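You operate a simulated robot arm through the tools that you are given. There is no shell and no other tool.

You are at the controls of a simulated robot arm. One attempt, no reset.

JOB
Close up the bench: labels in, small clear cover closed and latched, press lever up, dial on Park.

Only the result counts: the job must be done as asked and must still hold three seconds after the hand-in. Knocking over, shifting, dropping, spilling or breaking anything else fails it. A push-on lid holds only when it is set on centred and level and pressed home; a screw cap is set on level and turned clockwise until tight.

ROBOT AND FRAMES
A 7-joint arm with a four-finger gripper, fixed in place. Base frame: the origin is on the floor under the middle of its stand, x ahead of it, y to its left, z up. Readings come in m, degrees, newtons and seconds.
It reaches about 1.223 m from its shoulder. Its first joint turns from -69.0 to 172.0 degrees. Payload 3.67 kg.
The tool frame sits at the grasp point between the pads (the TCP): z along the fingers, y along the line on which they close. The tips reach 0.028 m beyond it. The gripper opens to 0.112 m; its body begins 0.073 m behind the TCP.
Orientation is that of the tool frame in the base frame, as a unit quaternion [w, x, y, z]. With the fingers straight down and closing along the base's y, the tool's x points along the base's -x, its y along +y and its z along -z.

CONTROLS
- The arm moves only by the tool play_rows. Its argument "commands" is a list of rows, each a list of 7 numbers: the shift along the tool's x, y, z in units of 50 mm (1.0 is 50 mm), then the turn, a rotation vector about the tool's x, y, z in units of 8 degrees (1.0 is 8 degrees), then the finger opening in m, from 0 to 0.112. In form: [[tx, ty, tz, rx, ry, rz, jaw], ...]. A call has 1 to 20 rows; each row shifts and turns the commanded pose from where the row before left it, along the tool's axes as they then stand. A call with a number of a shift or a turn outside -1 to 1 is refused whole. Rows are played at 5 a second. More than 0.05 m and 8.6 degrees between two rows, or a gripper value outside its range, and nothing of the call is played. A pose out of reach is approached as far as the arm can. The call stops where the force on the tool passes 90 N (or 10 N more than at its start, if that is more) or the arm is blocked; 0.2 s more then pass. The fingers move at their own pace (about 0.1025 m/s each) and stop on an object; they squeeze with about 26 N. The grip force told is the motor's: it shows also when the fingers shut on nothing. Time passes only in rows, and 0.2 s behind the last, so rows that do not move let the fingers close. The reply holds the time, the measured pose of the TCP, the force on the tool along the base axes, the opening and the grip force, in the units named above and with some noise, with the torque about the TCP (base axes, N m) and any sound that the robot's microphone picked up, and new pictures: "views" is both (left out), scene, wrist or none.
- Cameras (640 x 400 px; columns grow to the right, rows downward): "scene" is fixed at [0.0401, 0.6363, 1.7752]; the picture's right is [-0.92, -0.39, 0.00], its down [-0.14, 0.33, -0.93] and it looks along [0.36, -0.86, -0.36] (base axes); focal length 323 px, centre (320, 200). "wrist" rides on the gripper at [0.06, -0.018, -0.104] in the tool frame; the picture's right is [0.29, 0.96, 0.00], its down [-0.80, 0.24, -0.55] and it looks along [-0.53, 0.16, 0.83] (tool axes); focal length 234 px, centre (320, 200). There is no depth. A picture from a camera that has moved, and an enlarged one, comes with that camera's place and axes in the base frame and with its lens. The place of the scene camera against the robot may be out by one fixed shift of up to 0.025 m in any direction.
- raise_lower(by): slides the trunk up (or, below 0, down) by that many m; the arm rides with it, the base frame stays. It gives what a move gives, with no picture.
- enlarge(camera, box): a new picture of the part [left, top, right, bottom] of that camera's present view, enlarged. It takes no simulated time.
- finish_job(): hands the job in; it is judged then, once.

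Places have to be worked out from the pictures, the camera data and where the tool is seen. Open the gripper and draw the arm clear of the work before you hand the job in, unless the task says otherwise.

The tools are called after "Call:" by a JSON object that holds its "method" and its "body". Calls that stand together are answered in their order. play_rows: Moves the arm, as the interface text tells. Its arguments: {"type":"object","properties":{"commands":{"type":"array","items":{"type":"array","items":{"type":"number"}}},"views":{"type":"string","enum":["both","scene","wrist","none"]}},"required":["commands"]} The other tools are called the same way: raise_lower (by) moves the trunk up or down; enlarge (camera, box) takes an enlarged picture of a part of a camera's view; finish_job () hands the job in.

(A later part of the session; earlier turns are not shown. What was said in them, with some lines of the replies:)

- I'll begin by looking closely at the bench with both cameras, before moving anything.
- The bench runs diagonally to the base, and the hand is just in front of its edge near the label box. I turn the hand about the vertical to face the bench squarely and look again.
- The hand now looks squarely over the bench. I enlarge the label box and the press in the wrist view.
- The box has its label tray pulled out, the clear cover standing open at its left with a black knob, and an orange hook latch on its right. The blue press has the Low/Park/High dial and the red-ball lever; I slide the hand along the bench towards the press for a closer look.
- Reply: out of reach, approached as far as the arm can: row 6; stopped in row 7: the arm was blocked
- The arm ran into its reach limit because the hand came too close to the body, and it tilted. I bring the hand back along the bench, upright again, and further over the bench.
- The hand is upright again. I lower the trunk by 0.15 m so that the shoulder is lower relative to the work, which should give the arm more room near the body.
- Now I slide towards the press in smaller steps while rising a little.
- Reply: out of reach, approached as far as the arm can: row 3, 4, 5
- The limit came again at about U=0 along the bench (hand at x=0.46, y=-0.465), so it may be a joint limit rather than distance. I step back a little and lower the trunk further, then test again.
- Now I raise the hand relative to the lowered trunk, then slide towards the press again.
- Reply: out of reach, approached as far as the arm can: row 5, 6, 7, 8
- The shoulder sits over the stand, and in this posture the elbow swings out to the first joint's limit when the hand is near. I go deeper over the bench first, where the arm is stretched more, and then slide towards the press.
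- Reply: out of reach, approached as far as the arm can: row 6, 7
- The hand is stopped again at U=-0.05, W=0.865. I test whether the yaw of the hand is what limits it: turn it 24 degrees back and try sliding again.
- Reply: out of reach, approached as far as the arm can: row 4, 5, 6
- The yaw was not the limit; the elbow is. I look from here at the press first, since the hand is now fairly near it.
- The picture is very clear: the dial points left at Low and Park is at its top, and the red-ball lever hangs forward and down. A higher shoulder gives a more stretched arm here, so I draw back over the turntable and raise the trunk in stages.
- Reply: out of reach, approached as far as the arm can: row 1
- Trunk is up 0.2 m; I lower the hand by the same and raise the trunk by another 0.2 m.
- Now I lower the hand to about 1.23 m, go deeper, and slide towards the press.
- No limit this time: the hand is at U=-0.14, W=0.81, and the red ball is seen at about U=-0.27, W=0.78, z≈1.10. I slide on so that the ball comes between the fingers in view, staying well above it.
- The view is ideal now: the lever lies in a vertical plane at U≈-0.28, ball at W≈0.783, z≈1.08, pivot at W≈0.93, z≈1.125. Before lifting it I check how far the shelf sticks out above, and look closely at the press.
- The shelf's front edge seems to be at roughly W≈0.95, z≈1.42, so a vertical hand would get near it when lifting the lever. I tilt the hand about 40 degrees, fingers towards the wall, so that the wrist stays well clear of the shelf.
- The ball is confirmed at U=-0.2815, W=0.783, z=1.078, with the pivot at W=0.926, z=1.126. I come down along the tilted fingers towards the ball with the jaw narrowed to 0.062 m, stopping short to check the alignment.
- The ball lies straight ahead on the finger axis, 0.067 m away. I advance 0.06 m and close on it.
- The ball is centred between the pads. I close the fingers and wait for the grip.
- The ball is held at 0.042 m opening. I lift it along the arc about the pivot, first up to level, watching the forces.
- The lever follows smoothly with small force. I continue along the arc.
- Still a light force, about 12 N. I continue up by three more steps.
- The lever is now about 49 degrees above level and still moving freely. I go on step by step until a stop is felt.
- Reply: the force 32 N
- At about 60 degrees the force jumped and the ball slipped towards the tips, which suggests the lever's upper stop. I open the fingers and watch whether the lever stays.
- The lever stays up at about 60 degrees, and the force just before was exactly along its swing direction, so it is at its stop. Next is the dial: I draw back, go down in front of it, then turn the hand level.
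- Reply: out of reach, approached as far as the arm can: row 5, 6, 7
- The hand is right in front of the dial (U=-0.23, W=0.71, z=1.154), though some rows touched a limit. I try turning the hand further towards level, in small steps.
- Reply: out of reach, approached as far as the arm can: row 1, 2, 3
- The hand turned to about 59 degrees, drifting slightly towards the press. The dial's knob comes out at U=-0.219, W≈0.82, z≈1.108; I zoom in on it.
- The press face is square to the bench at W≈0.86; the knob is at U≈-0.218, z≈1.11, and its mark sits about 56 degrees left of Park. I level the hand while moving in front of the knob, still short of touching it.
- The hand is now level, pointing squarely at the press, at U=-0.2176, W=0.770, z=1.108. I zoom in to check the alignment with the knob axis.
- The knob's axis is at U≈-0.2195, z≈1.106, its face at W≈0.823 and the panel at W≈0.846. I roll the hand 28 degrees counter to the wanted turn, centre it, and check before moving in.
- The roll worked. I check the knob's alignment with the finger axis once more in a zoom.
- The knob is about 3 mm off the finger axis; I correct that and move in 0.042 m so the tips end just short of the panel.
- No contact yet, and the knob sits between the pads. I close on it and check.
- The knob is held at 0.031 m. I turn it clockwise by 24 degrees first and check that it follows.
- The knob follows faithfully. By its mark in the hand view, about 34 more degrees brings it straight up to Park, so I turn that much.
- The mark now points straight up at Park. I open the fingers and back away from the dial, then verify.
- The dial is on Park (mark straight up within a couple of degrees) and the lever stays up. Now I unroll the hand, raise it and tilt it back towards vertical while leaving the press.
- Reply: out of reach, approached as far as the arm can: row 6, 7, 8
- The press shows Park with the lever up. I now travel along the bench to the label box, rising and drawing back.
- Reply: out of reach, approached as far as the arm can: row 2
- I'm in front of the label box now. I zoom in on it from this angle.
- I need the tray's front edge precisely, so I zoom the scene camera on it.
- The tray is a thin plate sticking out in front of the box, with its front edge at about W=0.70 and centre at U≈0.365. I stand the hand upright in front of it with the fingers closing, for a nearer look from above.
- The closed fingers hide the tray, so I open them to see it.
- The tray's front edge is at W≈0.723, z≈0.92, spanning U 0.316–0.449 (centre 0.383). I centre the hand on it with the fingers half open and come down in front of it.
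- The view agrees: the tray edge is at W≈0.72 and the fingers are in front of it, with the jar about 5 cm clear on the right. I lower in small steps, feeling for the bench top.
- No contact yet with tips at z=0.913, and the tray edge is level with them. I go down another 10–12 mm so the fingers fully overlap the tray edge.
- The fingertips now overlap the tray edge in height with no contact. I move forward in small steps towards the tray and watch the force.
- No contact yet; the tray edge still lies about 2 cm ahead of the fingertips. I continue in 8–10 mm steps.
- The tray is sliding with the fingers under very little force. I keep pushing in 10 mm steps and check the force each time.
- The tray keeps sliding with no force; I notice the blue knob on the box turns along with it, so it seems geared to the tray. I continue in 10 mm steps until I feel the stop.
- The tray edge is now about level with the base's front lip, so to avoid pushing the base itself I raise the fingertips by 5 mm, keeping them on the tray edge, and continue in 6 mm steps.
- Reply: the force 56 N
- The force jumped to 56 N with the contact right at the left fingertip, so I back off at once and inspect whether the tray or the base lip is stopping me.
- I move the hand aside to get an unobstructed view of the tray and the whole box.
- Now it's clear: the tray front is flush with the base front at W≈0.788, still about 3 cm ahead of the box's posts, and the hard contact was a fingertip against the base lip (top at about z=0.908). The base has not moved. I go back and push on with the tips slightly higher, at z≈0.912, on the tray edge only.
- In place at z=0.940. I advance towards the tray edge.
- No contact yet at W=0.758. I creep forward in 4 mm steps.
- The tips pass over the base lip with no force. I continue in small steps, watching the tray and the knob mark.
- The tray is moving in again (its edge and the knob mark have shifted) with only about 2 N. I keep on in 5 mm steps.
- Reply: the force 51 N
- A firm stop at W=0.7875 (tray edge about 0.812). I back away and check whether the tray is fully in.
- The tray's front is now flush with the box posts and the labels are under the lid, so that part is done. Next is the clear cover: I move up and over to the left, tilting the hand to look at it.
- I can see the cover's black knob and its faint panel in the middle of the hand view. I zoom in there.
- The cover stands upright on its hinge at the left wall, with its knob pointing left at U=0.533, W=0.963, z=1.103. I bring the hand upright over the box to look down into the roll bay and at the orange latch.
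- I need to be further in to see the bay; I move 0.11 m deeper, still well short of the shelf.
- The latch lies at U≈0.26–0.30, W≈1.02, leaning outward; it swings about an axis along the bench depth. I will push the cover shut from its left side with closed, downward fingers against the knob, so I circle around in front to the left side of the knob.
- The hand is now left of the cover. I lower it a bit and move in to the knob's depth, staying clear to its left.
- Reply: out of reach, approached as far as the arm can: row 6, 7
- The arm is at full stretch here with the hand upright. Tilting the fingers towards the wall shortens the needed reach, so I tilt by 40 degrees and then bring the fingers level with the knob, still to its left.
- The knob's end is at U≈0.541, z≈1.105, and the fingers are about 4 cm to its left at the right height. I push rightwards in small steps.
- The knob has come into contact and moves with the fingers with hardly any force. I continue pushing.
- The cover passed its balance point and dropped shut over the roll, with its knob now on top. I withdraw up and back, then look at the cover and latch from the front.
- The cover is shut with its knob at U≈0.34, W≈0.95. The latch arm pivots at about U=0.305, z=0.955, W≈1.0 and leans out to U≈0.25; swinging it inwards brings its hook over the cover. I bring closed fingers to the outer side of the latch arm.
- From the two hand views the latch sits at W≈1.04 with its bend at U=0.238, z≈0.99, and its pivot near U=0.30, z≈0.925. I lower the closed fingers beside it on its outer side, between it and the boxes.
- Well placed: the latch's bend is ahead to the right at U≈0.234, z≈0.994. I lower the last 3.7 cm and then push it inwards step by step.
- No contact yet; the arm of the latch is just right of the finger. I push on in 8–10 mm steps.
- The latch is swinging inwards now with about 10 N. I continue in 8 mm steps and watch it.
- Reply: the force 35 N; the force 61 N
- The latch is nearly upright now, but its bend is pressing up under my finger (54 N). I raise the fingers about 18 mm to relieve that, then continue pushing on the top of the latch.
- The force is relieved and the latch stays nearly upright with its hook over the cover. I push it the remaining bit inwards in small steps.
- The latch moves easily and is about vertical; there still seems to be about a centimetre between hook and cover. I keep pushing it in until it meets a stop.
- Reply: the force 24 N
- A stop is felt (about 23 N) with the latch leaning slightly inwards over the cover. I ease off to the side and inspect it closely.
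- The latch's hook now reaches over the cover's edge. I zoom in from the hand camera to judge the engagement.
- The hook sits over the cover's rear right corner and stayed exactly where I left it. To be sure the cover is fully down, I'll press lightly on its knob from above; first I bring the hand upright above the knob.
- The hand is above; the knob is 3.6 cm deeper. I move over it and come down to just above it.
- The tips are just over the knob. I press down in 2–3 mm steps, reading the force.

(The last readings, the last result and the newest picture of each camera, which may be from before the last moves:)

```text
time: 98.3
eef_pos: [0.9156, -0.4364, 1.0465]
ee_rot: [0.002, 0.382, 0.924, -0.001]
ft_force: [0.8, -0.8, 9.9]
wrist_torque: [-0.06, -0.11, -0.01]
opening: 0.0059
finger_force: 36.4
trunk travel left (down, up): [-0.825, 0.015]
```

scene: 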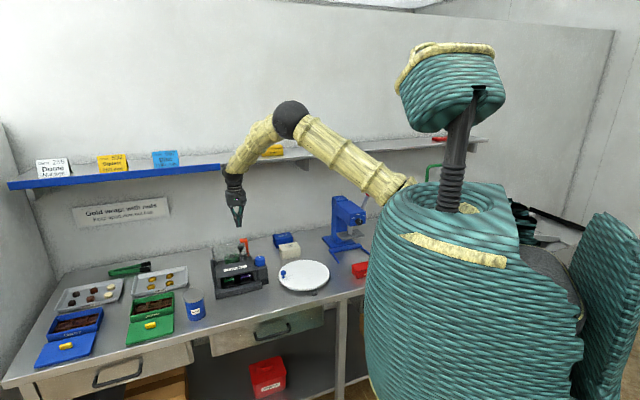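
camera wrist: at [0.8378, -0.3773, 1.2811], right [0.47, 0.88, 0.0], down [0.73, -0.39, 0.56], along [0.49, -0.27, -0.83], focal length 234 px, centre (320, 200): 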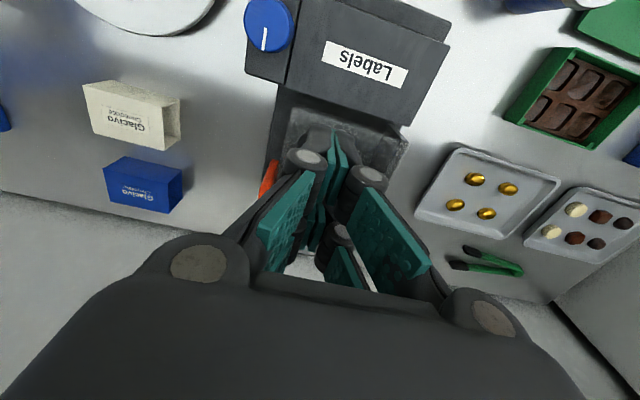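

Contact at 10 N with the knob top at z≈1.018. I press 2 mm further to see whether the cover yields.

Call:
{"method": "play_rows", "body": {"commands": [[0, 0, 0.05, 0, 0, 0, 0.0]], "views": "none"}}

Call:
{"method": "enlarge", "body": {"camera": "scene", "box": [215, 220, 275, 270]}}

```text
time: 98.7
eef_pos: [0.9159, -0.4347, 1.0462]
ee_rot: [0.002, 0.384, 0.923, -0.002]
ft_force: [2.7, -3.5, 22.9]
wrist_torque: [-0.12, -0.21, 0.11]
opening: 0.0061
finger_force: 35.7
trunk travel left (down, up): [-0.825, 0.015]
```

```text
8.00 times, centred on (245, 245) of scene
camera zoom: at [0.0401, 0.6363, 1.7752], right [-0.92, -0.39, 0.0], down [-0.14, 0.33, -0.93], along [0.36, -0.86, -0.36], focal length 2584 px, centre (920, -160)
```

zoom: 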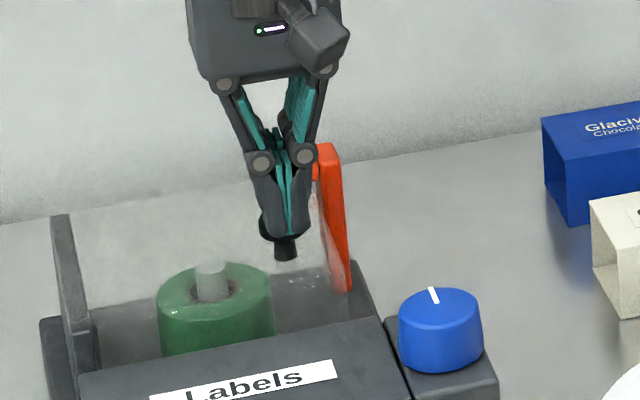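

At 23 N the cover doesn't yield at all, so it is fully closed. I lift off and retreat well clear to check everything.

Call:
{"method": "play_rows", "body": {"commands": [[0, 0, -0.2, 0, 0, 0, 0.0], [0, 0, -0.8, 0, 0, 0, 0.0], [0, 0, -0.9, 0, 0, 0, 0.0], [0.5, 0, -0.8, 0, 0, 0, 0.04], [0.9, 0, -0.3, 0, 0, 0, 0.08], [0.95, 0, 0, 0, 0, 0, 0.112], [0.95, 0, 0, 0, 0, 0, 0.112], [0.95, -0.2, -0.2, 0, 0, 0, 0.112], [0.8, -0.4, -0.3, 0, 0, 0, 0.112]], "views": "both"}}

Call:
{"method": "enlarge", "body": {"camera": "scene", "box": [200, 215, 290, 300]}}

Call:
{"method": "enlarge", "body": {"camera": "scene", "box": [325, 180, 385, 240]}}

Call:
{"method": "enlarge", "body": {"camera": "wrist", "box": [215, 80, 425, 280]}}

```text
time: 100.7
eef_pos: [0.7142, -0.2756, 1.2198]
ee_rot: [0.003, 0.383, 0.924, -0.001]
ft_force: [-0.3, 0.3, 0.5]
wrist_torque: [-0.01, -0.03, -0.01]
opening: 0.112
finger_force: 0.2
trunk travel left (down, up): [-0.825, 0.015]
camera wrist: at [0.6598, -0.246, 1.3235], right [0.47, 0.88, 0.0], down [0.73, -0.39, 0.56], along [0.49, -0.27, -0.83], focal length 234 px, centre (320, 200)
```

scene: 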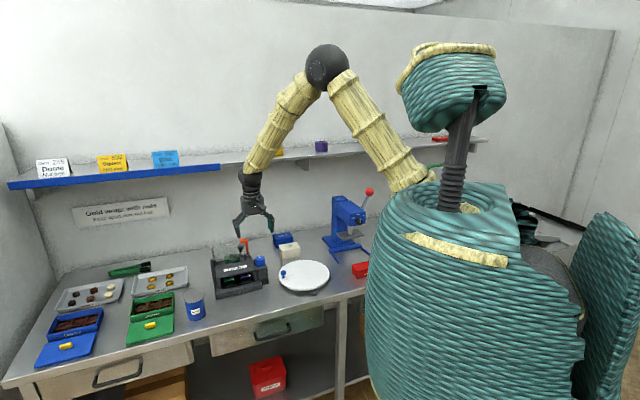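
wrist: 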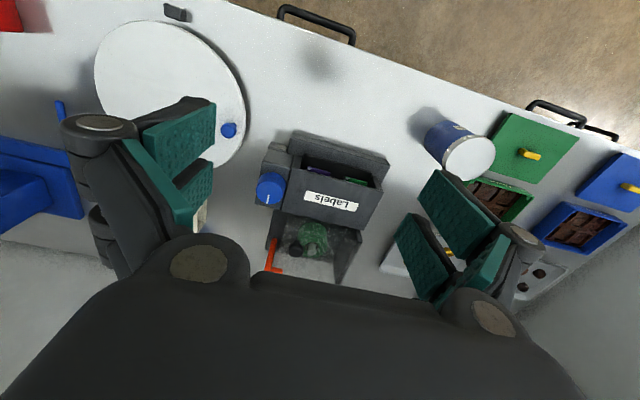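

```text
4.71 times, centred on (245, 258) of scene
camera zoom: at [0.0401, 0.6363, 1.7752], right [-0.92, -0.39, 0.0], down [-0.14, 0.33, -0.93], along [0.36, -0.86, -0.36], focal length 1520 px, centre (673, -71)
```

zoom: 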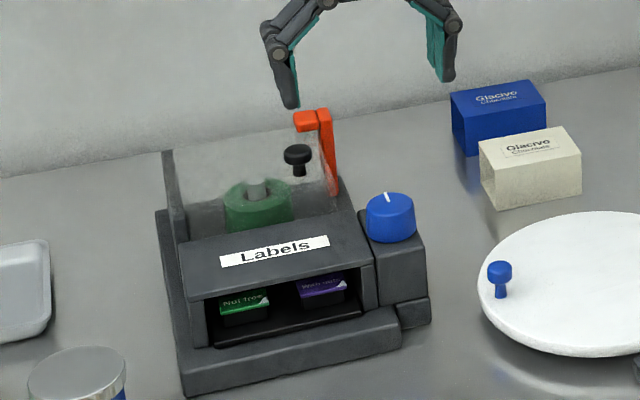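

```text
6.67 times, centred on (355, 210) of scene
camera zoom: at [0.0401, 0.6363, 1.7752], right [-0.92, -0.39, 0.0], down [-0.14, 0.33, -0.93], along [0.36, -0.86, -0.36], focal length 2154 px, centre (87, 133)
```

zoom: 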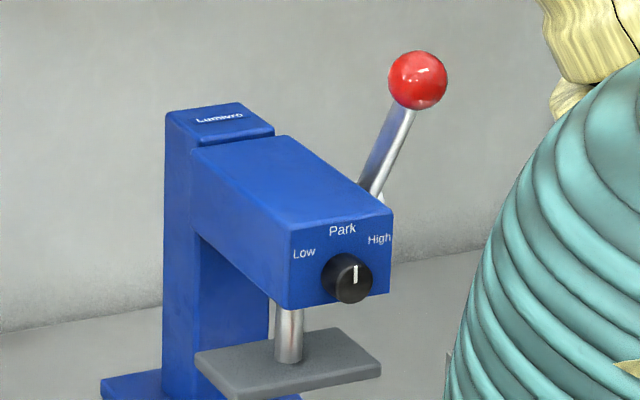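

```text
2.00 times, centred on (320, 180) of wrist
camera zoom: at [0.6598, -0.246, 1.3235], right [0.47, 0.88, 0.0], down [0.73, -0.39, 0.56], along [0.49, -0.27, -0.83], focal length 468 px, centre (320, 240)
```

zoom: 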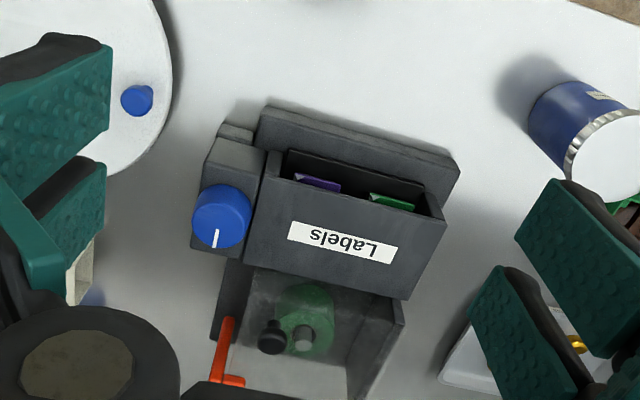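

All four checks look right: the tray is flush in the box, the cover is down with the hook over its corner, the lever is up at its stop, and the dial mark points straight up at Park. I draw the open hand back to its starting area and take a final look.

Call:
{"method": "play_rows", "body": {"commands": [[0.6, -0.5, -0.5, 0, 0, 0, 0.112], [0.6, -0.5, -0.5, 0, 0, 0, 0.112], [0.6, -0.5, -0.5, 0, 0, 0, 0.112], [0.6, -0.5, -0.5, 0, 0, 0, 0.112], [0, 0, 0, 0, 0, 0, 0.112], [0, 0, 0, 0, 0, 0, 0.112], [0, 0, 0, 0, 0, 0, 0.112], [0, 0, 0, 0, 0, 0, 0.112], [0, 0, 0, 0, 0, 0, 0.112]], "views": "both"}}

Call:
{"method": "enlarge", "body": {"camera": "scene", "box": [200, 215, 290, 300]}}

Call:
{"method": "enlarge", "body": {"camera": "scene", "box": [325, 180, 385, 240]}}

Call:
{"method": "enlarge", "body": {"camera": "wrist", "box": [260, 130, 420, 290]}}

```text
time: 102.7
eef_pos: [0.5601, -0.262, 1.3195]
ee_rot: [0.001, 0.383, 0.924, -0.002]
ft_force: [-0.7, 0.1, -0.2]
wrist_torque: [-0.01, -0.01, -0.01]
opening: 0.1119
finger_force: 0.0
trunk travel left (down, up): [-0.825, 0.015]
camera wrist: at [0.5063, -0.232, 1.4242], right [0.47, 0.88, 0.0], down [0.73, -0.39, 0.56], along [0.49, -0.27, -0.83], focal length 234 px, centre (320, 200)
```

scene: 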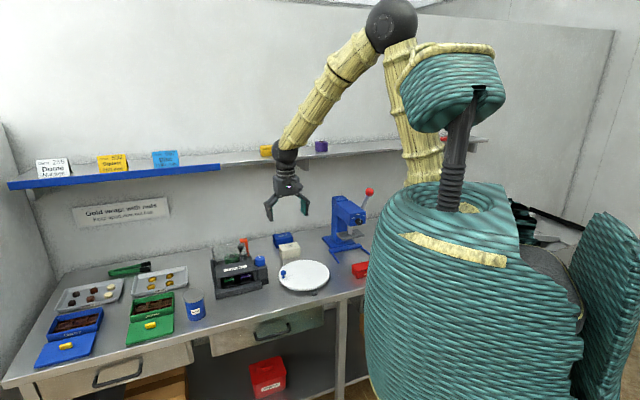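
wrist: 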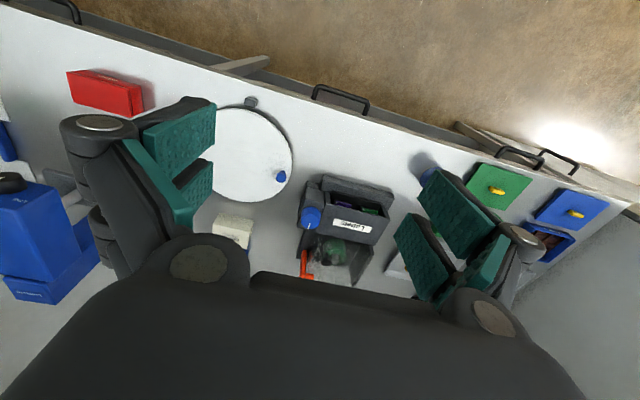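

```text
4.71 times, centred on (245, 258) of scene
camera zoom: at [0.0401, 0.6363, 1.7752], right [-0.92, -0.39, 0.0], down [-0.14, 0.33, -0.93], along [0.36, -0.86, -0.36], focal length 1520 px, centre (673, -71)
```

zoom: 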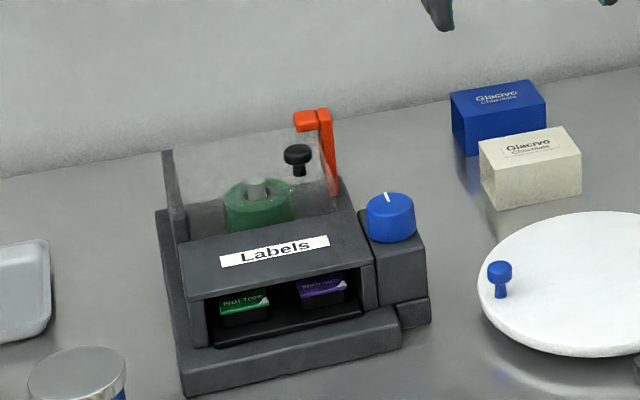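

```text
6.67 times, centred on (355, 210) of scene
camera zoom: at [0.0401, 0.6363, 1.7752], right [-0.92, -0.39, 0.0], down [-0.14, 0.33, -0.93], along [0.36, -0.86, -0.36], focal length 2154 px, centre (87, 133)
```

zoom: 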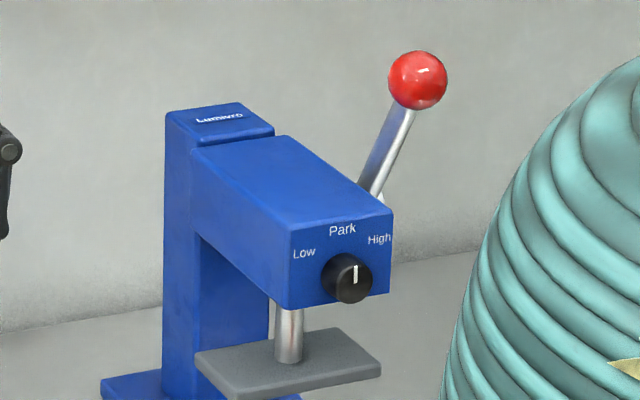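

```text
2.50 times, centred on (340, 210) of wrist
camera zoom: at [0.5063, -0.232, 1.4242], right [0.47, 0.88, 0.0], down [0.73, -0.39, 0.56], along [0.49, -0.27, -0.83], focal length 585 px, centre (270, 175)
```

zoom: 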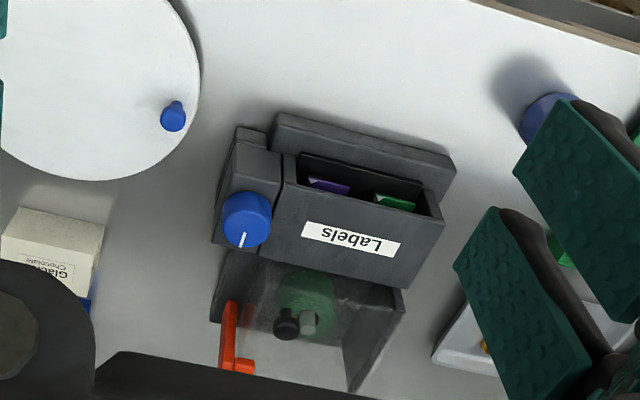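

Two seconds later nothing has moved. The labels are in, the clear cover is closed with its latch over it, the lever is up and the dial is on Park. The gripper is open and clear of the bench, so I hand the job in.

Call:
{"method": "finish_job", "body": {}}

```text
The job is handed in.
```

I've handed the job in with all four parts done. I haven't had a verdict back, only the confirmation that it was handed in.

- **Labels:** I pushed the tray in until it hit a firm stop. Its front is flush with the box posts.
- **Small clear cover:** It is closed and latched. Pressing the knob with about 23 N did not move the cover. I swung the orange latch in to its stop, with its hook over the cover's corner. I did not test the latch by pulling the cover up, and the microphone picked up no click.
- **Press lever:** It is up at its stop, about 60 degrees above level, and stayed there after I let go.
- **Dial:** I turned it from Low to Park. The mark points straight up.

- **Contact with the label box base:** One fingertip pressed on the base's front lip at about 56 N while I was pushing the tray in. I compared pictures from before and after and the box had not moved.
- **Blue knob on the label box:** It turned as the tray went in, apparently because it is geared to the tray.

In the last pictures, taken about a second after the arm stopped, I saw nothing else moved or knocked over. The gripper is open and clear of the bench.
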